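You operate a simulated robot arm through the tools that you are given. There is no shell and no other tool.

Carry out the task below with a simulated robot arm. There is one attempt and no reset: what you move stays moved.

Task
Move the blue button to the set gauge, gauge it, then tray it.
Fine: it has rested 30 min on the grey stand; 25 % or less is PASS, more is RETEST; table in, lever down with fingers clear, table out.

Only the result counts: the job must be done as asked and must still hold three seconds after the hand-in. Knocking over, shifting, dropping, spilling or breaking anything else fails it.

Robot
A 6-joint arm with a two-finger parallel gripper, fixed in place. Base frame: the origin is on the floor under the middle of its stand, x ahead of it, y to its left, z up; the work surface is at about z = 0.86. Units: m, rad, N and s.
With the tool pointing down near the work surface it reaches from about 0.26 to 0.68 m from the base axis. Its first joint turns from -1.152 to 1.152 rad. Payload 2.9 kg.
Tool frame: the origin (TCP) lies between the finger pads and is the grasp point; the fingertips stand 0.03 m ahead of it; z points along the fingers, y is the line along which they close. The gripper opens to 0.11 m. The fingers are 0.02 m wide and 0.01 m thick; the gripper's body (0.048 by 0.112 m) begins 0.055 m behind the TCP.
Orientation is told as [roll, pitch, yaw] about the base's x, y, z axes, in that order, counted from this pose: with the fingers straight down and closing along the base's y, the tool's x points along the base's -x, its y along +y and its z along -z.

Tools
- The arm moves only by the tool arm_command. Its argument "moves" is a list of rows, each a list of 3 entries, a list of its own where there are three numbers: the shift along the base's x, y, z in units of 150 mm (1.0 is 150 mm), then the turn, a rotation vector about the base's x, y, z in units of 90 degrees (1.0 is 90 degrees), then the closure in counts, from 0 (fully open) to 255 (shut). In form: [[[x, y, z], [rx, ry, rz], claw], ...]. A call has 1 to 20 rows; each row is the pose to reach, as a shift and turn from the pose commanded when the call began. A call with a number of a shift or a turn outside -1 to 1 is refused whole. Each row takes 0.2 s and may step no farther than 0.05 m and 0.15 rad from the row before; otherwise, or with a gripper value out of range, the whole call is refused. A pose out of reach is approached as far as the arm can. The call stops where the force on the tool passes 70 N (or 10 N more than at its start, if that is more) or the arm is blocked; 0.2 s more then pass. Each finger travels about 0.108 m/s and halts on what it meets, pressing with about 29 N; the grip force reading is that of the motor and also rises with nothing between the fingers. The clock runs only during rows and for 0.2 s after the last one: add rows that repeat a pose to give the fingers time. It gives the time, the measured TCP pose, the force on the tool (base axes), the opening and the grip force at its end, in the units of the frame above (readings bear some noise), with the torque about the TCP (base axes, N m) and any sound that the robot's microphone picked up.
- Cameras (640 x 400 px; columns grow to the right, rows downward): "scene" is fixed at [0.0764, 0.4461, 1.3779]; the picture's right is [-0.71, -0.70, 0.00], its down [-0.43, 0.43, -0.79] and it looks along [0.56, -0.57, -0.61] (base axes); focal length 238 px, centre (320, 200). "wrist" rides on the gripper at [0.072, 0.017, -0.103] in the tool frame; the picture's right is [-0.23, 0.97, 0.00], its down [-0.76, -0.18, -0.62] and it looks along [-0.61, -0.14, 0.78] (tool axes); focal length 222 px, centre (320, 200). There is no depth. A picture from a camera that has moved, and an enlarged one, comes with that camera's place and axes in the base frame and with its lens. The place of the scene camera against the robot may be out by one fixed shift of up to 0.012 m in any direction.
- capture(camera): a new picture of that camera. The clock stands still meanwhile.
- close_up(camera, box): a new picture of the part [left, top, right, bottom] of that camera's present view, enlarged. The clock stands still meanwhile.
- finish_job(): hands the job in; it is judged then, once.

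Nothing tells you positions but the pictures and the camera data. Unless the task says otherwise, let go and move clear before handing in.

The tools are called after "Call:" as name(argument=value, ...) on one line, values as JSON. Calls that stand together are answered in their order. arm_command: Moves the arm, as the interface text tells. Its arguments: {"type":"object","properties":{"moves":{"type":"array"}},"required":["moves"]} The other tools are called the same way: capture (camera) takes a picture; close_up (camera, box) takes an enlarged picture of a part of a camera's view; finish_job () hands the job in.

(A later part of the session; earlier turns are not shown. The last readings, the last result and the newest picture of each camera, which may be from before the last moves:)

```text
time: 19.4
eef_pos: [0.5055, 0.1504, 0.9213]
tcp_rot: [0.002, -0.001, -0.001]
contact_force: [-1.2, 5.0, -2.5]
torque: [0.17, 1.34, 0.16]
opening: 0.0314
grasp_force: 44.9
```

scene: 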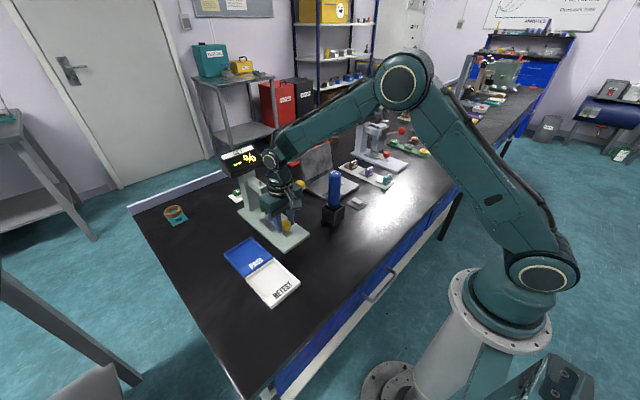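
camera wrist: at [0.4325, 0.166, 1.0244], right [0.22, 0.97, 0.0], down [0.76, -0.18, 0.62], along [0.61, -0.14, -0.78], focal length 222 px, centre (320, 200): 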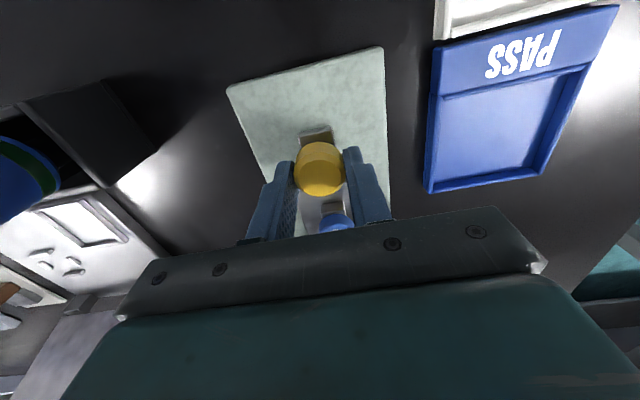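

The load is relieved. I continue inwards by about 30 mm, following the rail's slight angle.

Call:
arm_command(moves=[[[0.03, 0.002, 0], [0, 0, 0], 255], [[0.07, 0.004, -0.001], [0, 0, 0], 255], [[0.11, 0.005, -0.002], [0, 0, 0], 255], [[0.15, 0.006, -0.003], [0, 0, 0], 255], [[0.18, 0.007, -0.004], [0, 0, 0], 255], [[0.2, 0.007, -0.004], [0, 0, 0], 255], [[0.2, 0.007, -0.004], [0, 0, 0], 255]])

Call:
close_up(camera="scene", box=[220, 140, 340, 240])

```text
time: 21.0
eef_pos: [0.5353, 0.1502, 0.9213]
tcp_rot: [0.0, -0.003, -0.003]
contact_force: [2.0, -13.7, 23.9]
torque: [-0.33, 0.14, -0.17]
opening: 0.0314
grasp_force: 45.2
```

```text
4.00 times, centred on (280, 190) of scene
camera zoom: at [0.0761, 0.4456, 1.3781], right [-0.71, -0.7, 0.0], down [-0.42, 0.43, -0.79], along [0.56, -0.57, -0.61], focal length 950 px, centre (480, 240)
```

zoom: 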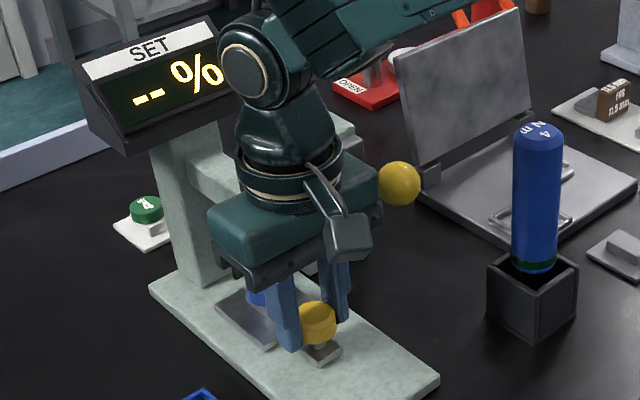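

The correction slightly overshot; the knob really runs straight along y = 0.150. I undo the excess and check.

Call:
arm_command(moves=[[[0, -0.004, 0.007], [0, 0, 0], 255], [[0, -0.008, 0.013], [0, 0, 0], 255], [[0, -0.008, 0.013], [0, 0, 0], 255]])

Call:
capture(camera="wrist")

```text
time: 21.8
eef_pos: [0.5337, 0.1498, 0.9212]
tcp_rot: [0.0, 0.0, 0.001]
contact_force: [2.0, -11.1, 10.7]
torque: [-0.19, -1.36, 0.02]
opening: 0.0315
grasp_force: 45.1
```

```text
taken
camera wrist: at [0.4617, 0.1664, 1.0243], right [0.23, 0.97, 0.0], down [0.76, -0.18, 0.62], along [0.61, -0.14, -0.78], focal length 222 px, centre (320, 200)
```

wrist: 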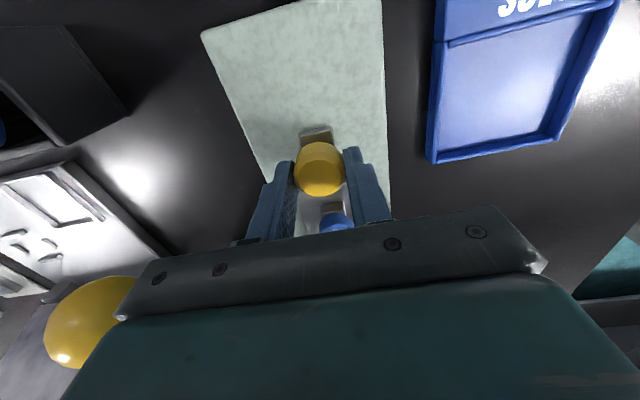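

I ease the load a bit more and go on inwards in small steps, watching for the end stop.

Call:
arm_command(moves=[[[0.01, -0.004, 0.006], [0, 0, 0], 255], [[0.03, -0.005, 0.007], [0, 0, 0], 255], [[0.05, -0.005, 0.007], [0, 0, 0], 255], [[0.065, -0.005, 0.007], [0, 0, 0], 255], [[0.065, -0.005, 0.007], [0, 0, 0], 255]])

Call:
close_up(camera="scene", box=[220, 140, 340, 240])

```text
time: 23.0
eef_pos: [0.54, 0.1502, 0.9204]
tcp_rot: [-0.003, 0.012, 0.004]
contact_force: [-35.5, -1.2, 2.8]
torque: [0.18, -0.94, -0.08]
opening: 0.0314
grasp_force: 44.6
```

```text
4.00 times, centred on (280, 190) of scene
camera zoom: at [0.0754, 0.446, 1.378], right [-0.71, -0.7, 0.0], down [-0.42, 0.43, -0.79], along [0.56, -0.57, -0.61], focal length 950 px, centre (480, 240)
```

zoom: 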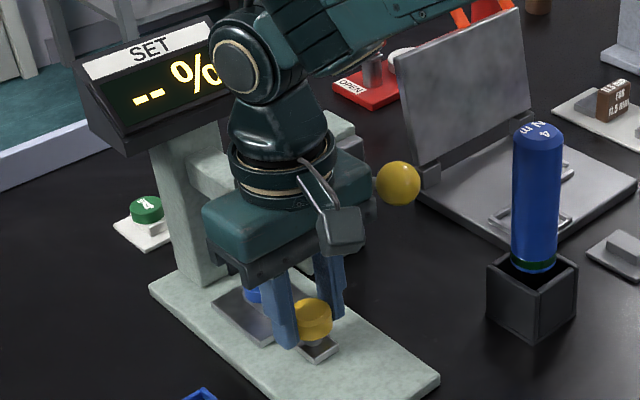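

The x force shows the table has met its inner stop at x ≈ 0.54. I relax the push slightly and open the fingers.

Call:
arm_command(moves=[[[-0.01, 0, 0], [0, 0, 0], 255], [[-0.018, 0, 0], [0, 0, 0], 255], [[-0.018, 0, 0], [0, 0, 0], 200], [[-0.018, 0, 0], [0, 0, 0], 150], [[-0.018, 0, 0], [0, 0, 0], 120], [[-0.018, 0, 0], [0, 0, 0], 120]])

Call:
capture(camera="wrist")

```text
time: 24.4
eef_pos: [0.5409, 0.1488, 0.9233]
tcp_rot: [0.0, -0.002, -0.001]
contact_force: [-11.8, 3.1, -1.2]
torque: [-0.14, -0.7, 0.1]
opening: 0.0582
grasp_force: 0.0
```

```text
taken
camera wrist: at [0.4687, 0.1657, 1.0261], right [0.23, 0.97, 0.0], down [0.76, -0.18, 0.62], along [0.61, -0.14, -0.78], focal length 222 px, centre (320, 200)
```

wrist: 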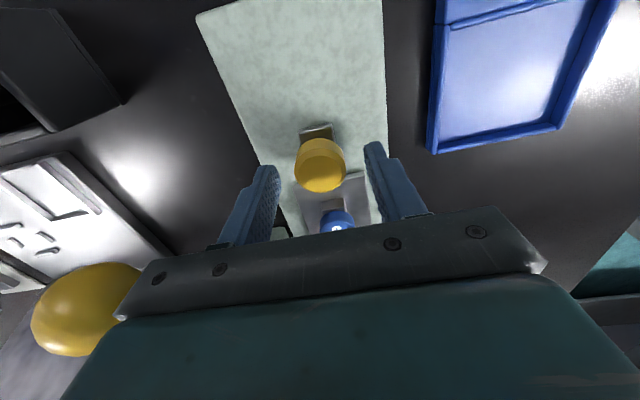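

There is still an x force with the fingers open, and its torque points to contact about 60 mm above the TCP. So the gripper body may be touching the gauge head rather than the table its stop. I back away in -x at once, then look.

Call:
arm_command(moves=[[[-0.03, 0, 0], [0, 0, 0], 120], [[-0.08, 0, 0], [0, 0, 0], 120], [[-0.08, 0, 0], [0, 0, 0], 120]])

Call:
close_up(camera="scene", box=[220, 140, 340, 240])

```text
time: 25.2
eef_pos: [0.5286, 0.1506, 0.9218]
tcp_rot: [0.0, -0.002, 0.0]
contact_force: [0.4, -0.1, -0.7]
torque: [-0.01, 0.03, 0.01]
opening: 0.0582
grasp_force: 0.1
```

```text
4.00 times, centred on (280, 190) of scene
camera zoom: at [0.0764, 0.4461, 1.3779], right [-0.71, -0.7, 0.0], down [-0.43, 0.43, -0.79], along [0.56, -0.57, -0.61], focal length 950 px, centre (480, 240)
```

zoom: 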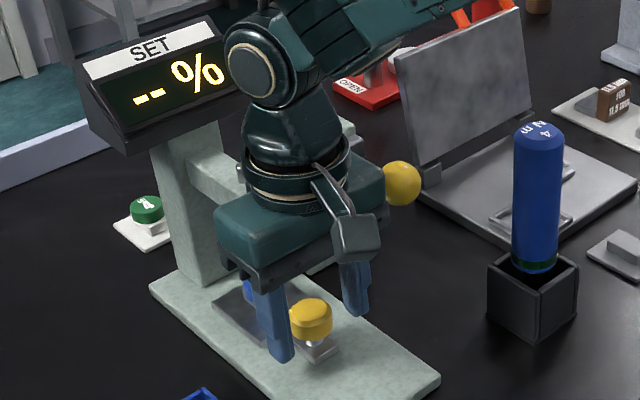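

Force is back to zero. I move back and up to get a clear look at the table position.

Call:
arm_command(moves=[[[-0.15, 0, 0], [0, 0, 0], 120], [[-0.3, 0, 0.05], [0, 0, 0], 120], [[-0.5, 0, 0.3], [0, 0, 0], 120], [[-0.6, 0, 0.55], [0, 0, 0], 120], [[-0.7, 0, 0.8], [0, 0, 0], 120], [[-0.7, 0, 0.8], [0, 0, 0], 120]])

Call:
capture(camera="wrist")

Call:
close_up(camera="wrist", box=[240, 100, 400, 220])

Call:
close_up(camera="scene", box=[220, 140, 340, 240])

Call:
close_up(camera="scene", box=[235, 170, 325, 250])

```text
time: 26.6
eef_pos: [0.4239, 0.1498, 1.0418]
tcp_rot: [0.001, 0.002, 0.0]
contact_force: [0.4, -0.8, 0.1]
torque: [0.03, 0.03, 0.0]
opening: 0.0582
grasp_force: 0.1
```

```text
taken
camera wrist: at [0.3519, 0.1661, 1.1445], right [0.23, 0.97, 0.0], down [0.76, -0.18, 0.62], along [0.61, -0.14, -0.78], focal length 222 px, centre (320, 200)
```

wrist: 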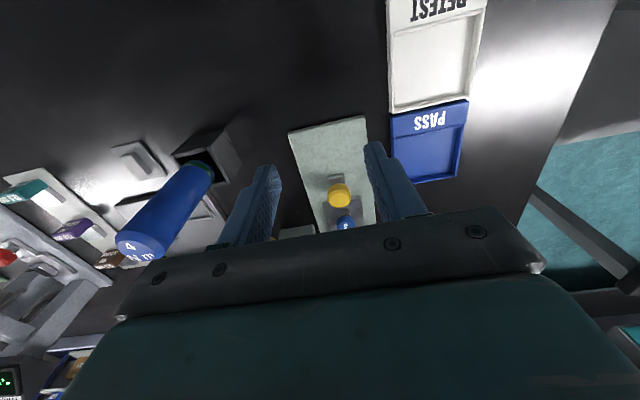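

```text
3.33 times, centred on (320, 160) of wrist
camera zoom: at [0.3519, 0.1661, 1.1445], right [0.23, 0.97, 0.0], down [0.76, -0.18, 0.62], along [0.61, -0.14, -0.78], focal length 740 px, centre (320, 333)
```

zoom: 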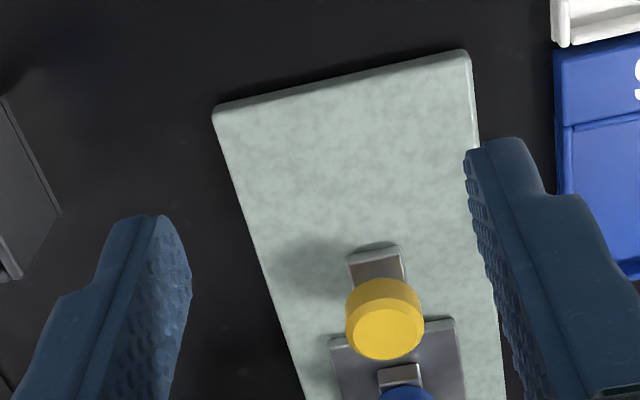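

```text
4.00 times, centred on (280, 190) of scene
camera zoom: at [0.0764, 0.4461, 1.3779], right [-0.71, -0.7, 0.0], down [-0.43, 0.43, -0.79], along [0.56, -0.57, -0.61], focal length 950 px, centre (480, 240)
```

zoom: 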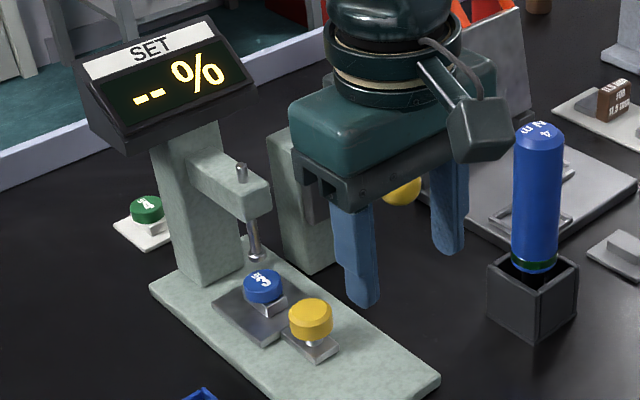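

```text
5.00 times, centred on (280, 210) of scene
camera zoom: at [0.0764, 0.4461, 1.3779], right [-0.71, -0.7, 0.0], down [-0.43, 0.43, -0.79], along [0.56, -0.57, -0.61], focal length 1188 px, centre (520, 150)
```

zoom: 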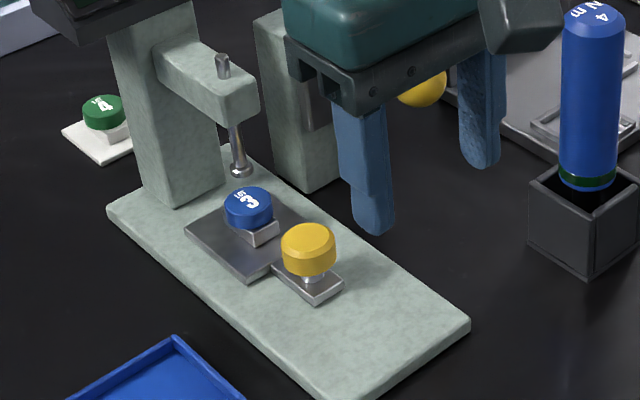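

The gauge base hasn't moved, but the button is still a few mm short of the foot: the gripper body touched the gauge's overhang before the table reached its stop. I'll finish the push with closed fingers from behind the knob, which keeps the body about 2 cm clear.

Call:
arm_command(moves=[[[0.1, 0, -0.2], [0, 0, 0], 200], [[0.25, 0, -0.4], [0, 0, 0], 255], [[0.4, 0, -0.6], [0, 0, 0], 255], [[0.4, 0, -0.8], [0, 0, 0], 255], [[0.4, 0, -0.8], [0, 0, 0], 255]])

Call:
capture(camera="wrist")

Call:
close_up(camera="scene", box=[220, 150, 340, 250])

```text
time: 27.8
eef_pos: [0.484, 0.1496, 0.9212]
tcp_rot: [0.001, 0.001, 0.002]
contact_force: [0.1, 1.1, 0.0]
torque: [0.0, 0.02, -0.02]
opening: 0.0002
grasp_force: 29.0
```

```text
taken
camera wrist: at [0.4122, 0.1655, 1.025], right [0.23, 0.97, 0.0], down [0.76, -0.18, 0.62], along [0.61, -0.14, -0.78], focal length 222 px, centre (320, 200)
```

wrist: 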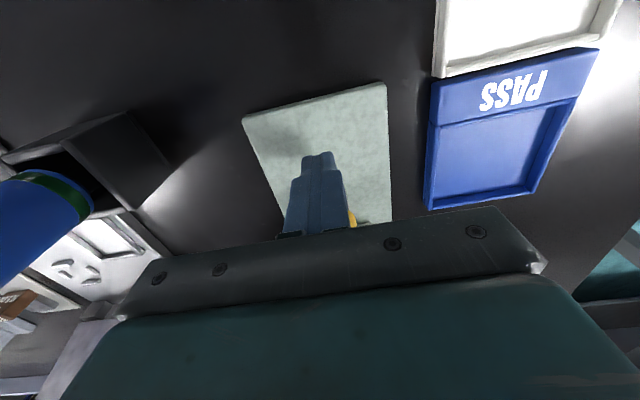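

```text
4.00 times, centred on (280, 200) of scene
camera zoom: at [0.0764, 0.4461, 1.3779], right [-0.71, -0.7, 0.0], down [-0.43, 0.43, -0.79], along [0.56, -0.57, -0.61], focal length 950 px, centre (480, 200)
```

zoom: 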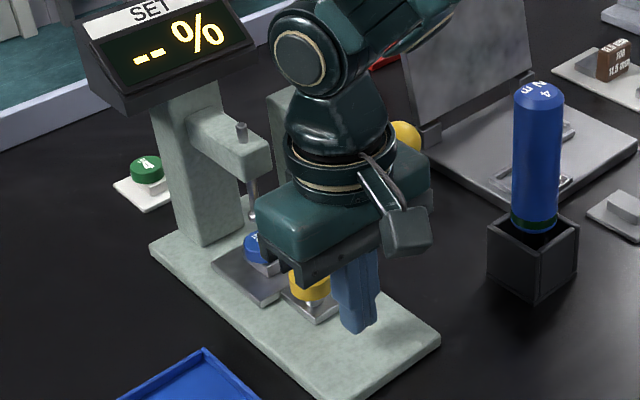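

Fingers are closed behind the knob. I advance slowly until they touch it.

Call:
arm_command(moves=[[[0.05, 0, 0], [0, 0, 0], 255], [[0.1, 0, 0], [0, 0, 0], 255], [[0.14, 0, 0], [0, 0, 0], 255], [[0.17, 0, 0], [0, 0, 0], 255], [[0.19, 0, 0], [0, 0, 0], 255], [[0.19, 0, 0], [0, 0, 0], 255]])

Call:
arm_command(moves=[[[0.013, 0, 0], [0, 0, 0], 255], [[0.027, 0, 0], [0, 0, 0], 255], [[0.027, 0, 0], [0, 0, 0], 255]])

Call:
close_up(camera="scene", box=[220, 150, 340, 250])

```text
time: 29.2
eef_pos: [0.5123, 0.1499, 0.9232]
tcp_rot: [0.0, 0.002, 0.002]
contact_force: [-5.1, -0.6, 1.2]
torque: [-0.02, 0.02, 0.0]
opening: 0.0
grasp_force: 29.4
```

```text
time: 30.0
eef_pos: [0.5118, 0.1496, 0.9221]
tcp_rot: [-0.004, 0.014, 0.003]
contact_force: [-36.4, -2.0, 11.5]
torque: [0.29, 0.26, -0.03]
opening: 0.0001
grasp_force: 29.1
```

```text
4.00 times, centred on (280, 200) of scene
camera zoom: at [0.0753, 0.446, 1.378], right [-0.71, -0.7, 0.0], down [-0.42, 0.43, -0.79], along [0.56, -0.57, -0.61], focal length 950 px, centre (480, 200)
```

zoom: 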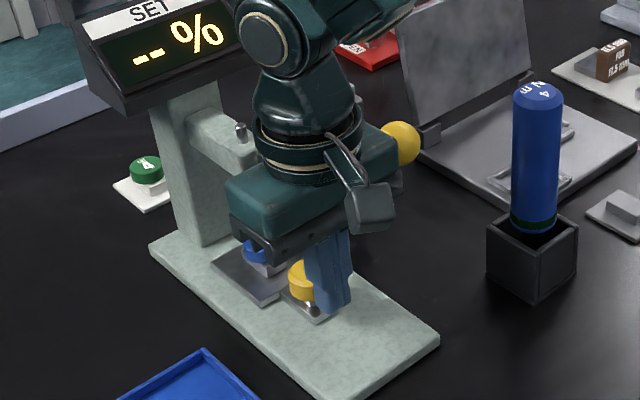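

The table is now firmly at its inner stop: the knob doesn't go past 0.5395 under 36 N. I back off, lift clear, and go over to the lever ball.

Call:
arm_command(moves=[[[-0.05, 0, 0], [0, 0, 0], 255], [[-0.2, 0, 0.02], [0, 0, 0], 255], [[-0.35, 0, 0.2], [0, 0, 0], 255], [[-0.35, -0.1, 0.5], [0, 0, 0], 255], [[-0.35, -0.3, 0.75], [0, 0, 0], 255], [[-0.35, -0.5, 0.95], [0, 0, 0], 255], [[-0.2, -0.6, 0.95], [0, 0, 0], 255], [[-0.2, -0.6, 0.95], [0, 0, 0], 255]])

Call:
capture(camera="wrist")

Call:
capture(camera="scene")

Call:
close_up(camera="scene", box=[220, 150, 340, 250])

```text
time: 31.8
eef_pos: [0.4875, 0.0609, 1.0661]
tcp_rot: [0.0, -0.001, 0.001]
contact_force: [0.3, 0.3, -0.9]
torque: [0.0, 0.0, -0.03]
opening: 0.0
grasp_force: 28.8
```

```text
taken
camera wrist: at [0.4168, 0.0766, 1.1696], right [0.23, 0.97, 0.0], down [0.76, -0.18, 0.62], along [0.61, -0.14, -0.78], focal length 222 px, centre (320, 200)
```

wrist: 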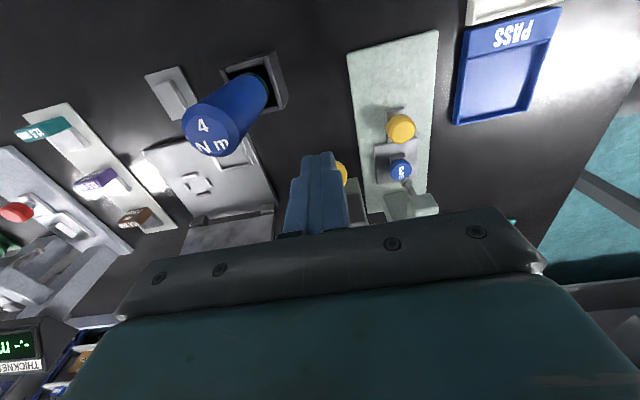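

```text
taken
```

scene: 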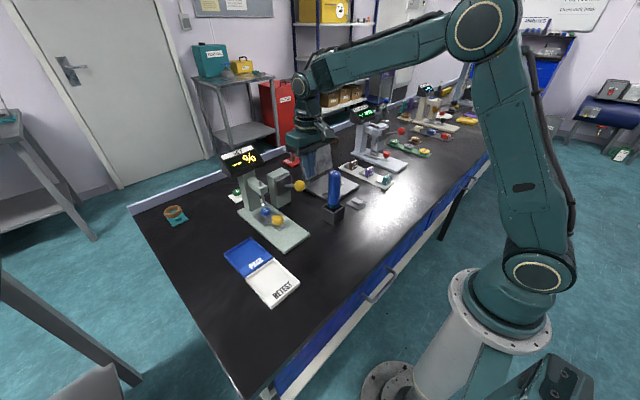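

```text
4.00 times, centred on (280, 200) of scene
camera zoom: at [0.0764, 0.446, 1.3779], right [-0.71, -0.7, 0.0], down [-0.43, 0.43, -0.79], along [0.56, -0.57, -0.61], focal length 950 px, centre (480, 200)
```

zoom: 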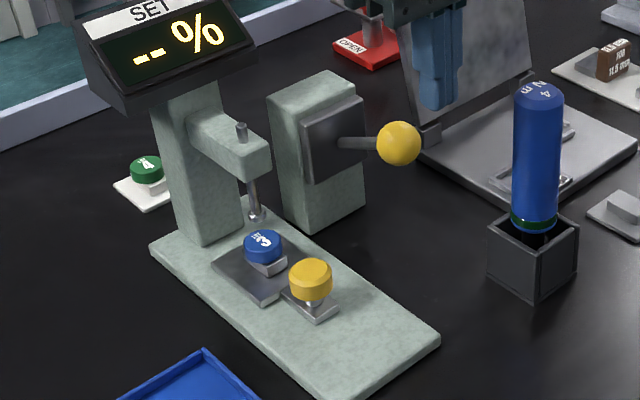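

I see the button close to the foot. I'll enlarge the wrist view to check it lies beneath the foot, and the ball position.

Call:
close_up(camera="wrist", box=[330, 100, 450, 220])

Call:
close_up(camera="scene", box=[250, 180, 320, 235])

```text
3.33 times, centred on (390, 160) of wrist
camera zoom: at [0.4168, 0.0766, 1.1696], right [0.23, 0.97, 0.0], down [0.76, -0.18, 0.62], along [0.61, -0.14, -0.78], focal length 740 px, centre (87, 333)
```

zoom: 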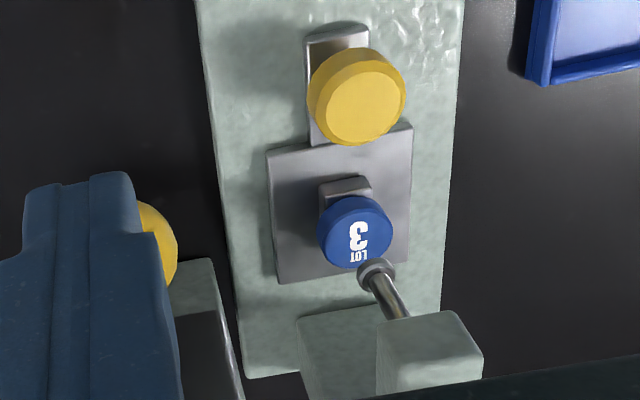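

```text
7.27 times, centred on (285, 208) of scene
camera zoom: at [0.0764, 0.446, 1.3779], right [-0.71, -0.7, 0.0], down [-0.43, 0.43, -0.79], along [0.56, -0.57, -0.61], focal length 1727 px, centre (574, 146)
```

zoom: 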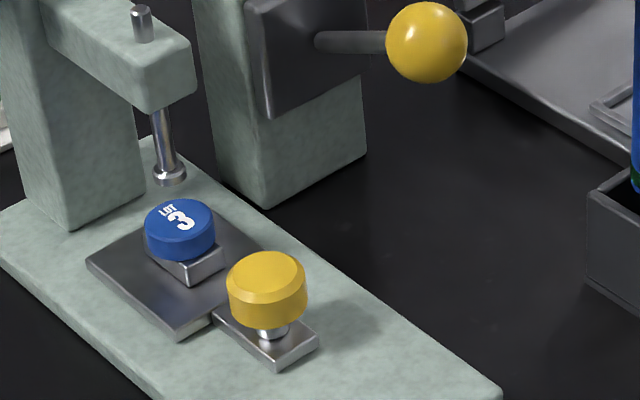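

The button lies under the foot (button at x ≈ 0.599, foot at ≈ 0.597). The lever ball is at about (0.539, 0.059, 0.975), and I move the closed fingertips above it.

Call:
arm_command(moves=[[[0.1, -0.003, 0], [0, 0, 0], 255], [[0.2, -0.004, 0], [0, 0, 0], 255], [[0.315, -0.004, 0], [0, 0, 0], 255], [[0.315, -0.004, -0.1], [0, 0, 0], 255], [[0.315, -0.004, -0.15], [0, 0, 0], 255], [[0.315, -0.004, -0.15], [0, 0, 0], 255]])

Call:
capture(camera="wrist")

Call:
close_up(camera="scene", box=[220, 130, 340, 230])

```text
time: 33.2
eef_pos: [0.5339, 0.0596, 1.0426]
tcp_rot: [0.0, 0.0, 0.0]
contact_force: [-0.2, 0.0, 0.4]
torque: [0.01, 0.02, 0.03]
opening: 0.0
grasp_force: 28.5
```

```text
taken
camera wrist: at [0.4624, 0.0761, 1.1464], right [0.23, 0.97, 0.0], down [0.76, -0.18, 0.62], along [0.61, -0.14, -0.78], focal length 222 px, centre (320, 200)
```

wrist: 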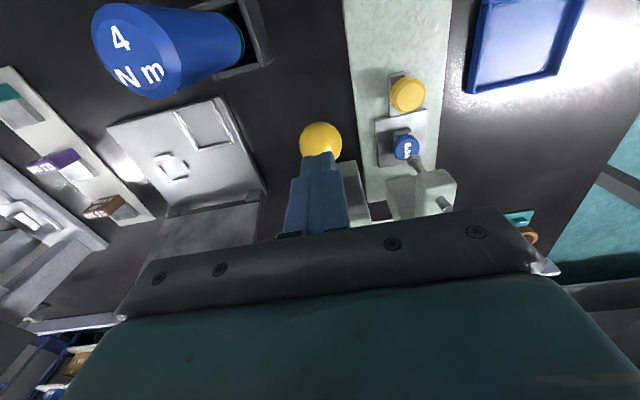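

```text
4.00 times, centred on (280, 180) of scene
camera zoom: at [0.0764, 0.4461, 1.3779], right [-0.71, -0.7, 0.0], down [-0.43, 0.43, -0.79], along [0.56, -0.57, -0.61], focal length 950 px, centre (480, 280)
```

zoom: 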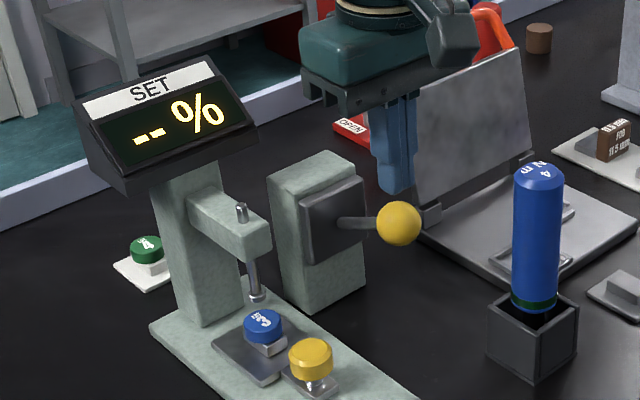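

The fingertips are straight above the ball. I press down in 5 mm steps and watch the force and display.

Call:
arm_command(moves=[[[0, 0, -0.035], [0, 0, 0], 255], [[0, 0, -0.07], [0, 0, 0], 255], [[0, 0, -0.105], [0, 0, 0], 255], [[0, 0, -0.14], [0, 0, 0], 255], [[0, 0, -0.175], [0, 0, 0], 255], [[0, 0, -0.21], [0, 0, 0], 255]])

Call:
close_up(camera="scene", box=[220, 130, 340, 230])

```text
time: 34.6
eef_pos: [0.5334, 0.0582, 1.0107]
tcp_rot: [0.0, 0.0, 0.001]
contact_force: [-0.3, 0.3, 2.0]
torque: [0.0, 0.02, 0.02]
opening: 0.0
grasp_force: 28.4
```

```text
4.00 times, centred on (280, 180) of scene
camera zoom: at [0.0764, 0.4461, 1.3779], right [-0.71, -0.7, 0.0], down [-0.43, 0.43, -0.79], along [0.56, -0.57, -0.61], focal length 950 px, centre (480, 280)
```

zoom: 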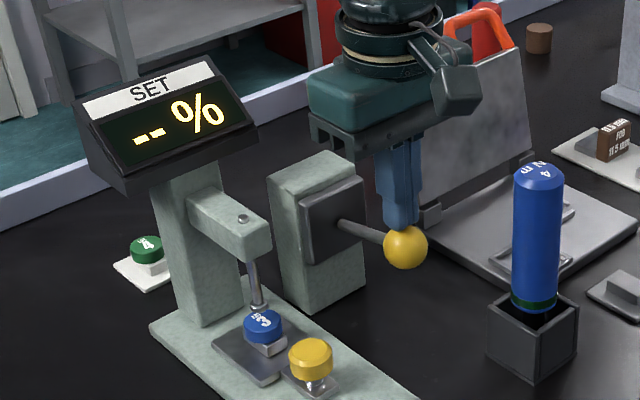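

The lever goes down with about 2 N and the foot is dropping. I continue down in small steps.

Call:
arm_command(moves=[[[0, 0, -0.03], [0, 0, 0], 255], [[0, 0, -0.06], [0, 0, 0], 255], [[0, 0, -0.09], [0, 0, 0], 255], [[0, 0, -0.09], [0, 0, 0], 255]])

Call:
close_up(camera="scene", box=[220, 130, 340, 230])

```text
time: 35.6
eef_pos: [0.5341, 0.0586, 0.9976]
tcp_rot: [0.0, 0.0, 0.0]
contact_force: [-1.0, -0.3, 2.6]
torque: [0.03, -0.03, 0.0]
opening: 0.0
grasp_force: 28.7
```

```text
4.00 times, centred on (280, 180) of scene
camera zoom: at [0.0763, 0.446, 1.3779], right [-0.71, -0.7, 0.0], down [-0.43, 0.43, -0.79], along [0.56, -0.57, -0.61], focal length 950 px, centre (480, 280)
```

zoom: 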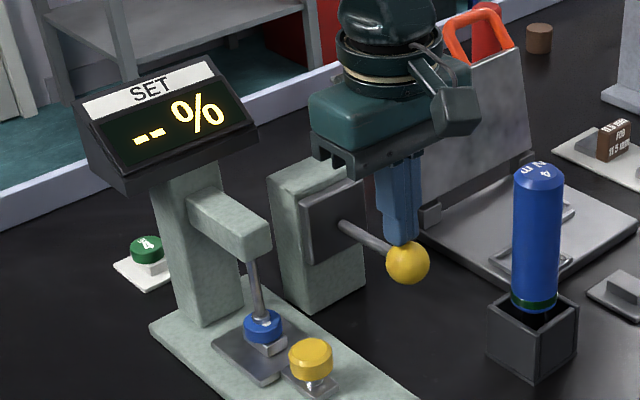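

The foot has reached the button or nearly so. I keep pressing gently.

Call:
arm_command(moves=[[[0, 0, -0.02], [0, 0, 0], 255], [[0, 0, -0.04], [0, 0, 0], 255], [[0, 0, -0.06], [0, 0, 0], 255], [[0, 0, -0.06], [0, 0, 0], 255], [[0, 0, -0.06], [0, 0, 0], 255]])

Call:
close_up(camera="scene", box=[220, 130, 340, 230])

```text
time: 36.8
eef_pos: [0.5341, 0.0588, 0.9888]
tcp_rot: [0.0, 0.0, 0.002]
contact_force: [0.5, 0.9, 1.7]
torque: [0.03, 0.01, -0.01]
opening: 0.0
grasp_force: 28.9
```

```text
4.00 times, centred on (280, 180) of scene
camera zoom: at [0.0764, 0.4461, 1.3779], right [-0.71, -0.7, 0.0], down [-0.43, 0.43, -0.79], along [0.56, -0.57, -0.61], focal length 950 px, centre (480, 280)
```

zoom: 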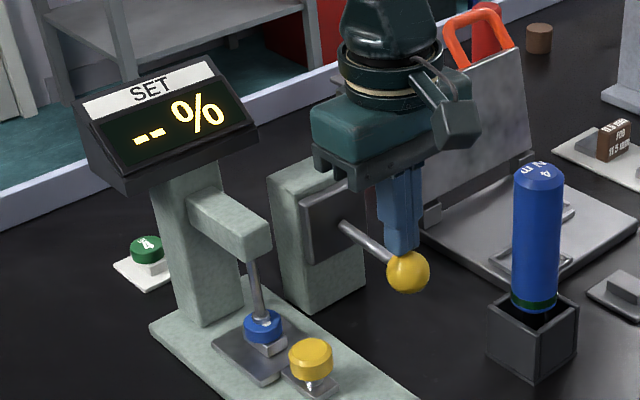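

The foot is on the button but the display still shows dashes; I continue to the lever's lower stop.

Call:
arm_command(moves=[[[0, 0, -0.02], [0, 0, 0], 255], [[0, 0, -0.04], [0, 0, 0], 255], [[0, 0, -0.06], [0, 0, 0], 255], [[0, 0, -0.08], [0, 0, 0], 255], [[0, 0, -0.08], [0, 0, 0], 255]])

Call:
close_up(camera="scene", box=[220, 130, 340, 230])

```text
time: 38.0
eef_pos: [0.5347, 0.0597, 0.9771]
tcp_rot: [0.001, -0.001, 0.0]
contact_force: [1.0, -0.4, 3.8]
torque: [-0.01, -0.03, 0.02]
opening: 0.0002
grasp_force: 29.1
```

```text
4.00 times, centred on (280, 180) of scene
camera zoom: at [0.0764, 0.446, 1.378], right [-0.71, -0.7, 0.0], down [-0.43, 0.43, -0.79], along [0.56, -0.57, -0.61], focal length 950 px, centre (480, 280)
```

zoom: 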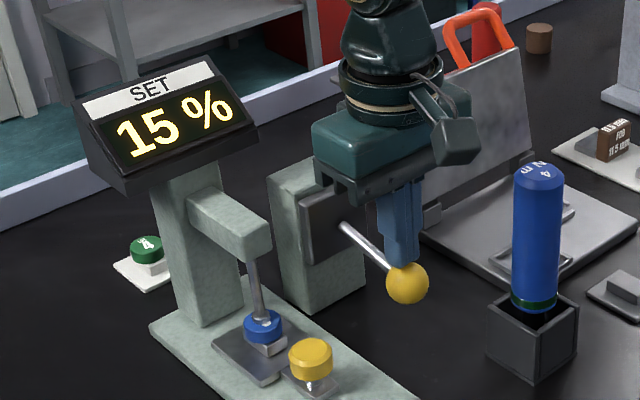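

The display now reads 15 %. I hold and press slightly further to be sure the lever is fully down and the reading is steady.

Call:
arm_command(moves=[[[0, 0, -0.015], [0, 0, 0], 255], [[0, 0, -0.03], [0, 0, 0], 255], [[0, 0, -0.03], [0, 0, 0], 255], [[0, 0, -0.03], [0, 0, 0], 255], [[0, 0, -0.03], [0, 0, 0], 255], [[0, 0, -0.03], [0, 0, 0], 255]])

Call:
close_up(camera="scene", box=[220, 130, 340, 230])

Call:
capture(camera="wrist")

```text
time: 39.4
eef_pos: [0.5351, 0.059, 0.9735]
tcp_rot: [0.0, 0.0, 0.001]
contact_force: [-1.5, -0.3, 3.4]
torque: [0.0, 0.08, -0.03]
opening: 0.0002
grasp_force: 29.3
```

```text
4.00 times, centred on (280, 180) of scene
camera zoom: at [0.0763, 0.446, 1.3779], right [-0.71, -0.7, 0.0], down [-0.43, 0.43, -0.79], along [0.56, -0.57, -0.61], focal length 950 px, centre (480, 280)
```

zoom: 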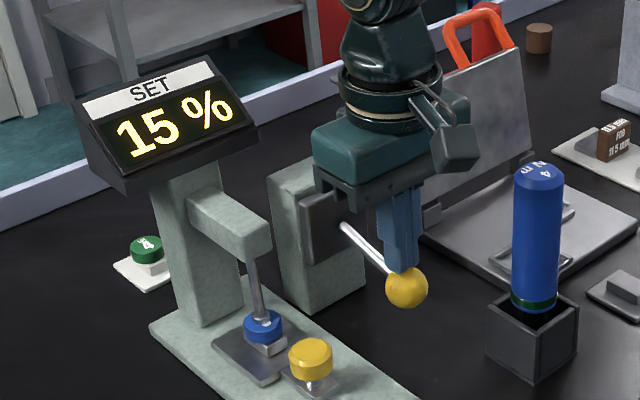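

```text
taken
camera wrist: at [0.4621, 0.076, 1.0754], right [0.23, 0.97, 0.0], down [0.76, -0.18, 0.62], along [0.61, -0.14, -0.78], focal length 222 px, centre (320, 200)
```

wrist: 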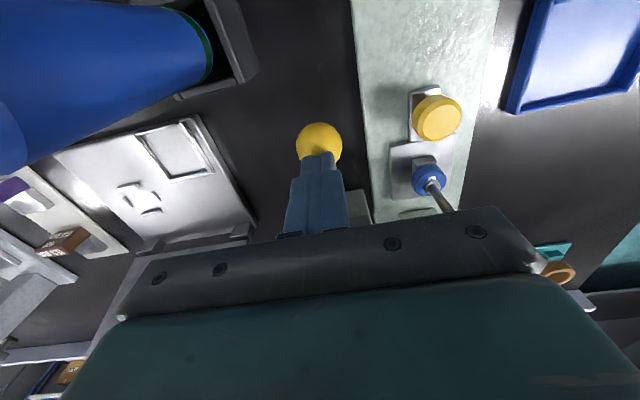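

The reading is steady at 15 %, so this is a PASS. I enlarge the display to be sure, then raise the fingers slowly and see whether the lever follows.

Call:
close_up(camera="scene", box=[215, 140, 270, 185])

Call:
arm_command(moves=[[[0, 0, 0.04], [0, 0, 0], 255], [[0, 0, 0.08], [0, 0, 0], 255], [[0, 0, 0.12], [0, 0, 0], 255], [[0, 0, 0.16], [0, 0, 0], 255], [[0, 0, 0.2], [0, 0, 0], 255], [[0, 0, 0.24], [0, 0, 0], 255], [[0, 0, 0.28], [0, 0, 0], 255], [[0, 0, 0.32], [0, 0, 0], 255]])

Call:
close_up(camera="scene", box=[220, 130, 340, 230])

```text
8.89 times, centred on (242, 162) of scene
camera zoom: at [0.0763, 0.446, 1.3779], right [-0.71, -0.7, 0.0], down [-0.43, 0.43, -0.79], along [0.56, -0.57, -0.61], focal length 2111 px, centre (1009, 533)
```

zoom: 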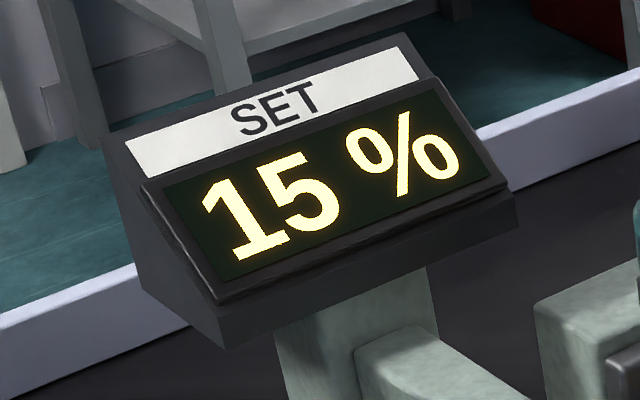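

```text
time: 41.2
eef_pos: [0.5352, 0.0598, 1.0205]
tcp_rot: [-0.001, 0.002, 0.001]
contact_force: [-0.1, 0.4, 0.6]
torque: [0.02, 0.01, -0.02]
opening: 0.0002
grasp_force: 29.3
```

```text
4.00 times, centred on (280, 180) of scene
camera zoom: at [0.0764, 0.4461, 1.3779], right [-0.71, -0.7, 0.0], down [-0.43, 0.43, -0.79], along [0.56, -0.57, -0.61], focal length 950 px, centre (480, 280)
```

zoom: 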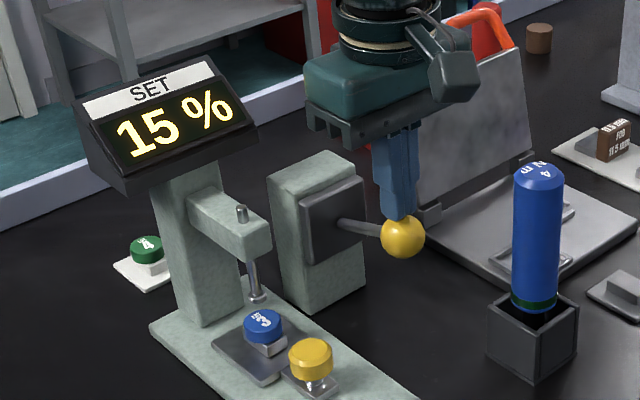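

The lever springs back up and the display keeps 15 %. I lift clear and go around behind the knob with the fingers open, to pull the table out.

Call:
arm_command(moves=[[[0, 0, 0.2], [0, 0, 0], 255], [[0, 0, 0.45], [0, 0, 0], 255], [[-0.2, 0.1, 0.45], [0, 0, 0], 200], [[-0.4, 0.25, 0.45], [0, 0, 0], 120], [[-0.46, 0.45, 0.35], [0, 0, 0], 120], [[-0.46, 0.6, 0.2], [0, 0, 0], 120], [[-0.46, 0.6, 0], [0, 0, 0], 120], [[-0.46, 0.6, -0.2], [0, 0, 0], 120], [[-0.46, 0.6, -0.2], [0, 0, 0], 120]])

Call:
capture(camera="wrist")

Call:
close_up(camera="scene", box=[220, 130, 340, 230])

```text
time: 43.2
eef_pos: [0.4659, 0.1498, 0.9908]
tcp_rot: [-0.001, 0.001, 0.002]
contact_force: [1.1, -0.1, -0.7]
torque: [-0.01, -0.02, 0.0]
opening: 0.0584
grasp_force: 0.1
```

```text
taken
camera wrist: at [0.394, 0.1662, 1.0938], right [0.23, 0.97, 0.0], down [0.76, -0.18, 0.62], along [0.61, -0.14, -0.78], focal length 222 px, centre (320, 200)
```

wrist: 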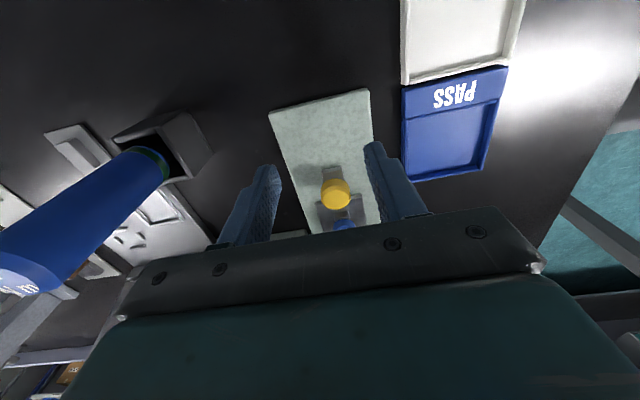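

```text
4.00 times, centred on (280, 180) of scene
camera zoom: at [0.0764, 0.4461, 1.3779], right [-0.71, -0.7, 0.0], down [-0.43, 0.43, -0.79], along [0.56, -0.57, -0.61], focal length 950 px, centre (480, 280)
```

zoom: 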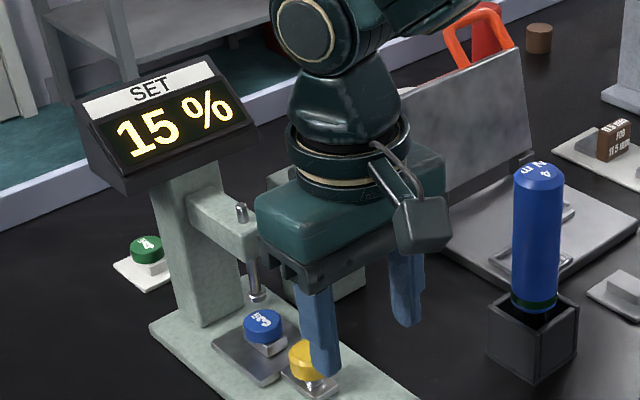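

I lower to knob height behind the knob, then move forward with the fingers straddling it, stopping at TCP x ≈ 0.532 so the body stays clear of the overhang.

Call:
arm_command(moves=[[[0, 0.002, -0.2], [0, 0, 0], 120], [[0, 0.002, -0.4], [0, 0, 0], 120], [[0, 0.002, -0.46], [0, 0, 0], 120], [[0.1, 0.002, -0.46], [0, 0, 0], 120], [[0.2, 0.002, -0.46], [0, 0, 0], 120], [[0.3, 0.002, -0.46], [0, 0, 0], 120], [[0.38, 0.002, -0.46], [0, 0, 0], 120], [[0.44, 0.002, -0.46], [0, 0, 0], 120], [[0.44, 0.002, -0.46], [0, 0, 0], 120]])

Call:
capture(camera="wrist")

Call:
close_up(camera="scene", box=[220, 140, 340, 240])

```text
time: 45.2
eef_pos: [0.5313, 0.1495, 0.9207]
tcp_rot: [0.0, 0.0, 0.001]
contact_force: [0.2, 0.1, 0.9]
torque: [-0.01, -0.03, -0.03]
opening: 0.0585
grasp_force: 0.1
```

```text
taken
camera wrist: at [0.4587, 0.1658, 1.0238], right [0.23, 0.97, 0.0], down [0.76, -0.18, 0.62], along [0.61, -0.14, -0.78], focal length 222 px, centre (320, 200)
```

wrist: 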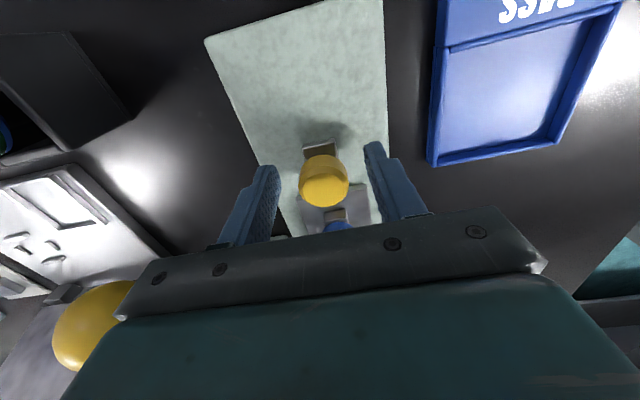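

```text
4.00 times, centred on (280, 190) of scene
camera zoom: at [0.0764, 0.4461, 1.3779], right [-0.71, -0.7, 0.0], down [-0.43, 0.43, -0.79], along [0.56, -0.57, -0.61], focal length 950 px, centre (480, 240)
```

zoom: 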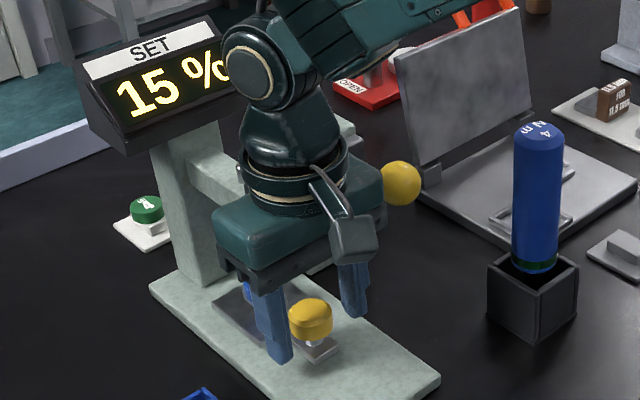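

No contact; the knob is between the fingers. I go 2.5 mm farther forward and close on it.

Call:
arm_command(moves=[[[0.017, 0.002, 0], [0, 0, 0], 120], [[0.017, 0.002, 0], [0, 0, 0], 170], [[0.017, 0.002, 0], [0, 0, 0], 220], [[0.017, 0.002, 0], [0, 0, 0], 255], [[0.017, 0.002, 0], [0, 0, 0], 255]])

```text
time: 46.4
eef_pos: [0.5326, 0.1507, 0.9207]
tcp_rot: [0.0, -0.001, 0.001]
contact_force: [0.9, 5.0, -0.3]
torque: [0.09, 0.22, 0.04]
opening: 0.0312
grasp_force: 45.4
```

Gripped. I pull the table out gently, 50 mm first, then check the side loads.

Call:
arm_command(moves=[[[-0.02, 0.002, 0], [0, 0, 0], 255], [[-0.06, 0.002, 0], [0, 0, 0], 255], [[-0.11, 0.002, 0], [0, 0, 0], 255], [[-0.17, 0.002, 0], [0, 0, 0], 255], [[-0.23, 0.002, 0], [0, 0, 0], 255], [[-0.28, 0.002, 0], [0, 0, 0], 255], [[-0.32, 0.002, 0], [0, 0, 0], 255], [[-0.34, 0.002, 0], [0, 0, 0], 255], [[-0.34, 0.002, 0], [0, 0, 0], 255]])

Call:
close_up(camera="scene", box=[220, 140, 340, 240])

```text
time: 48.4
eef_pos: [0.4824, 0.1488, 0.9213]
tcp_rot: [0.0, 0.001, 0.002]
contact_force: [0.0, -8.5, -1.3]
torque: [-0.06, 0.69, 0.09]
opening: 0.0316
grasp_force: 44.7
```

```text
4.00 times, centred on (280, 190) of scene
camera zoom: at [0.0764, 0.4459, 1.378], right [-0.71, -0.7, 0.0], down [-0.43, 0.43, -0.79], along [0.56, -0.57, -0.61], focal length 950 px, centre (480, 240)
```

zoom: 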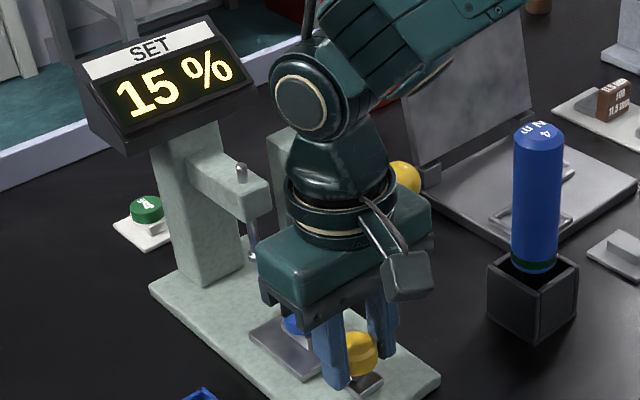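

The table follows with small loads. I continue outwards by another 50 mm.

Call:
arm_command(moves=[[[-0.03, -0.004, 0], [0, 0, 0], 255], [[-0.08, -0.005, 0], [0, 0, 0], 255], [[-0.14, -0.005, 0], [0, 0, 0], 255], [[-0.2, -0.005, 0], [0, 0, 0], 255], [[-0.26, -0.005, 0], [0, 0, 0], 255], [[-0.31, -0.005, 0], [0, 0, 0], 255], [[-0.34, -0.005, 0], [0, 0, 0], 255], [[-0.34, -0.005, 0], [0, 0, 0], 255]])

Call:
arm_command(moves=[[[-0.02, 0, 0], [0, 0, 0], 255], [[-0.04, 0, 0], [0, 0, 0], 255], [[-0.055, 0, 0], [0, 0, 0], 255], [[-0.055, 0, 0], [0, 0, 0], 255]])

Call:
close_up(camera="scene", box=[220, 150, 340, 250])

```text
time: 50.2
eef_pos: [0.432, 0.1509, 0.9196]
tcp_rot: [0.002, 0.001, 0.002]
contact_force: [-0.2, 10.8, -4.4]
torque: [0.22, -0.25, 0.03]
opening: 0.0316
grasp_force: 45.3
```

```text
time: 51.2
eef_pos: [0.4233, 0.1498, 0.9206]
tcp_rot: [0.0, -0.001, 0.002]
contact_force: [1.3, 13.9, -9.6]
torque: [0.25, -0.82, 0.21]
opening: 0.032
grasp_force: 44.5
```

```text
4.00 times, centred on (280, 200) of scene
camera zoom: at [0.0765, 0.4465, 1.3778], right [-0.71, -0.7, 0.0], down [-0.43, 0.43, -0.79], along [0.56, -0.57, -0.61], focal length 950 px, centre (480, 200)
```

zoom: 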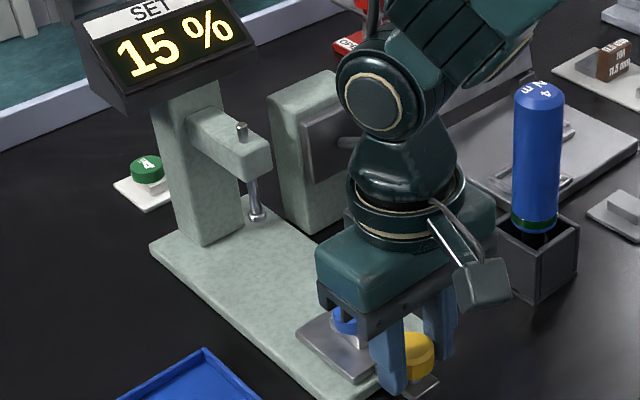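

The table is back at about its starting position. I nudge 1.5 mm more to feel for the outer stop, easing the side load too.

Call:
arm_command(moves=[[[-0.005, 0.005, -0.004], [0, 0, 0], 255], [[-0.01, 0.008, -0.006], [0, 0, 0], 255], [[-0.01, 0.008, -0.006], [0, 0, 0], 255]])

```text
time: 52.0
eef_pos: [0.4225, 0.1509, 0.9204]
tcp_rot: [-0.001, -0.003, -0.001]
contact_force: [14.2, 6.4, -2.5]
torque: [0.14, 0.7, -0.1]
opening: 0.0316
grasp_force: 45.3
```

The outer stop is reached (14 N in +x). I relax, open and lift straight up.

Call:
arm_command(moves=[[[0.009, 0, 0], [0, 0, 0], 255], [[0.009, 0, 0], [0, 0, 0], 200], [[0.009, 0, 0], [0, 0, 0], 150], [[0.009, 0, 0], [0, 0, 0], 120], [[0.009, 0, 0], [0, 0, 0], 120], [[0.009, 0, 0.15], [0, 0, 0], 120], [[0.009, 0, 0.4], [0, 0, 0], 120], [[0.009, 0, 0.6], [0, 0, 0], 120], [[0.009, 0, 0.6], [0, 0, 0], 120]])

Call:
capture(camera="wrist")

Call:
close_up(camera="wrist", box=[260, 80, 400, 220])

Call:
close_up(camera="scene", box=[230, 170, 330, 260])

```text
time: 54.0
eef_pos: [0.4228, 0.1489, 1.0129]
tcp_rot: [-0.001, 0.0, -0.001]
contact_force: [0.3, -0.6, -0.1]
torque: [-0.02, 0.0, -0.01]
opening: 0.0582
grasp_force: 0.1
```

```text
taken
camera wrist: at [0.3513, 0.1659, 1.1151], right [0.23, 0.97, 0.0], down [0.76, -0.18, 0.62], along [0.61, -0.14, -0.78], focal length 222 px, centre (320, 200)
```

wrist: 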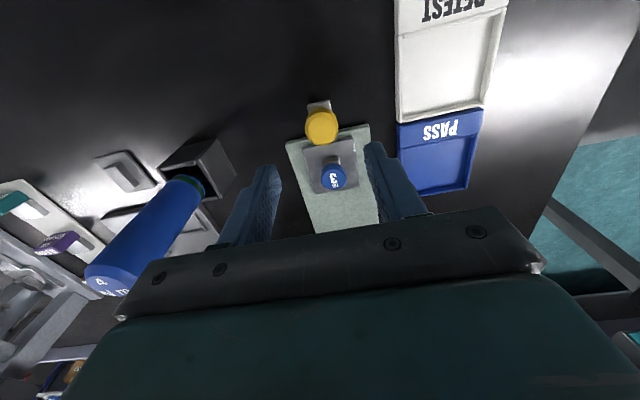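

```text
2.86 times, centred on (330, 150) of wrist
camera zoom: at [0.3513, 0.1659, 1.1151], right [0.23, 0.97, 0.0], down [0.76, -0.18, 0.62], along [0.61, -0.14, -0.78], focal length 635 px, centre (291, 343)
```

zoom: 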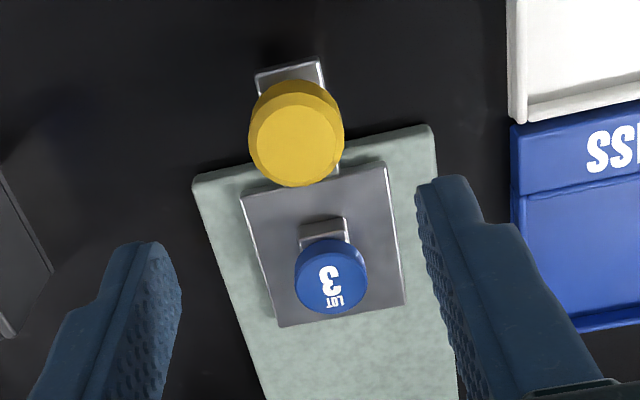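

```text
4.44 times, centred on (280, 215) of scene
camera zoom: at [0.0764, 0.4461, 1.3779], right [-0.71, -0.7, 0.0], down [-0.43, 0.43, -0.79], along [0.56, -0.57, -0.61], focal length 1056 px, centre (498, 133)
```

zoom: 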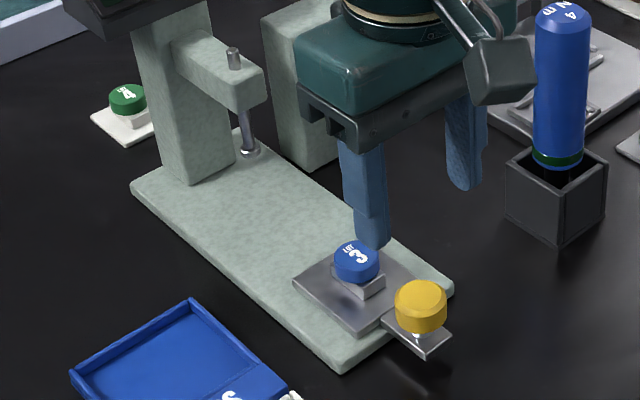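

The table is out, the button sits undisturbed on its block, and the gauge base hasn't moved. I go forward over the button and come down to the earlier grasp pose.

Call:
arm_command(moves=[[[0.2, 0.003, 0], [0, 0, 0], 120], [[0.432, 0.003, 0], [0, 0, 0], 120], [[0.432, 0.003, -0.2], [0, 0, 0], 120], [[0.432, 0.003, -0.4], [0, 0, 0], 120], [[0.432, 0.003, -0.55], [0, 0, 0], 120], [[0.432, 0.003, -0.63], [0, 0, 0], 120], [[0.432, 0.003, -0.63], [0, 0, 0], 120]])

Call:
capture(camera="wrist")

Call:
close_up(camera="wrist", box=[260, 100, 380, 220])

Call:
close_up(camera="scene", box=[260, 200, 330, 260])

```text
time: 55.6
eef_pos: [0.4884, 0.1513, 0.9139]
tcp_rot: [0.0, -0.001, 0.003]
contact_force: [0.0, -0.7, -0.1]
torque: [-0.02, 0.05, -0.02]
opening: 0.0582
grasp_force: 0.0
```

```text
taken
camera wrist: at [0.4157, 0.1673, 1.0178], right [0.23, 0.97, 0.0], down [0.76, -0.18, 0.62], along [0.61, -0.14, -0.78], focal length 222 px, centre (320, 200)
```

wrist: 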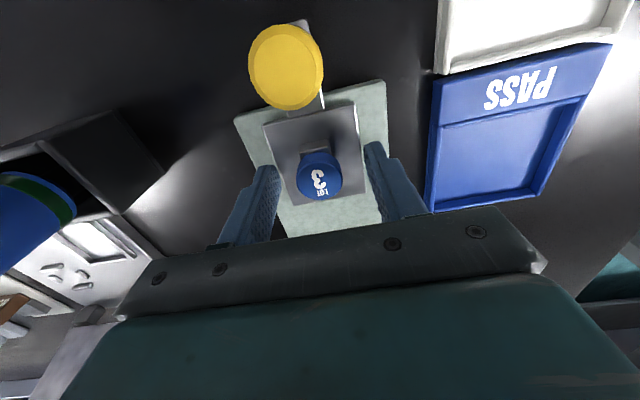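

```text
3.33 times, centred on (320, 160) of wrist
camera zoom: at [0.4157, 0.1673, 1.0178], right [0.23, 0.97, 0.0], down [0.76, -0.18, 0.62], along [0.61, -0.14, -0.78], focal length 740 px, centre (320, 333)
```

zoom: 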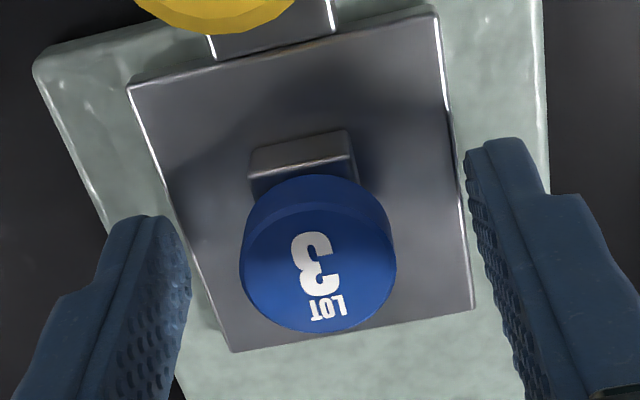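

```text
6.67 times, centred on (295, 230) of scene
camera zoom: at [0.0764, 0.4461, 1.3779], right [-0.71, -0.7, 0.0], down [-0.43, 0.43, -0.79], along [0.56, -0.57, -0.61], focal length 1584 px, centre (487, 0)
```

zoom: 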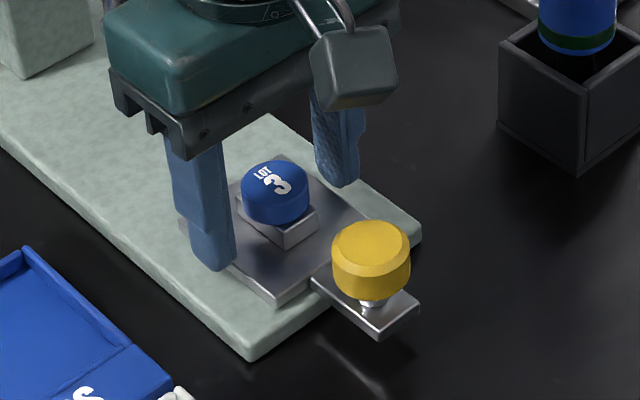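

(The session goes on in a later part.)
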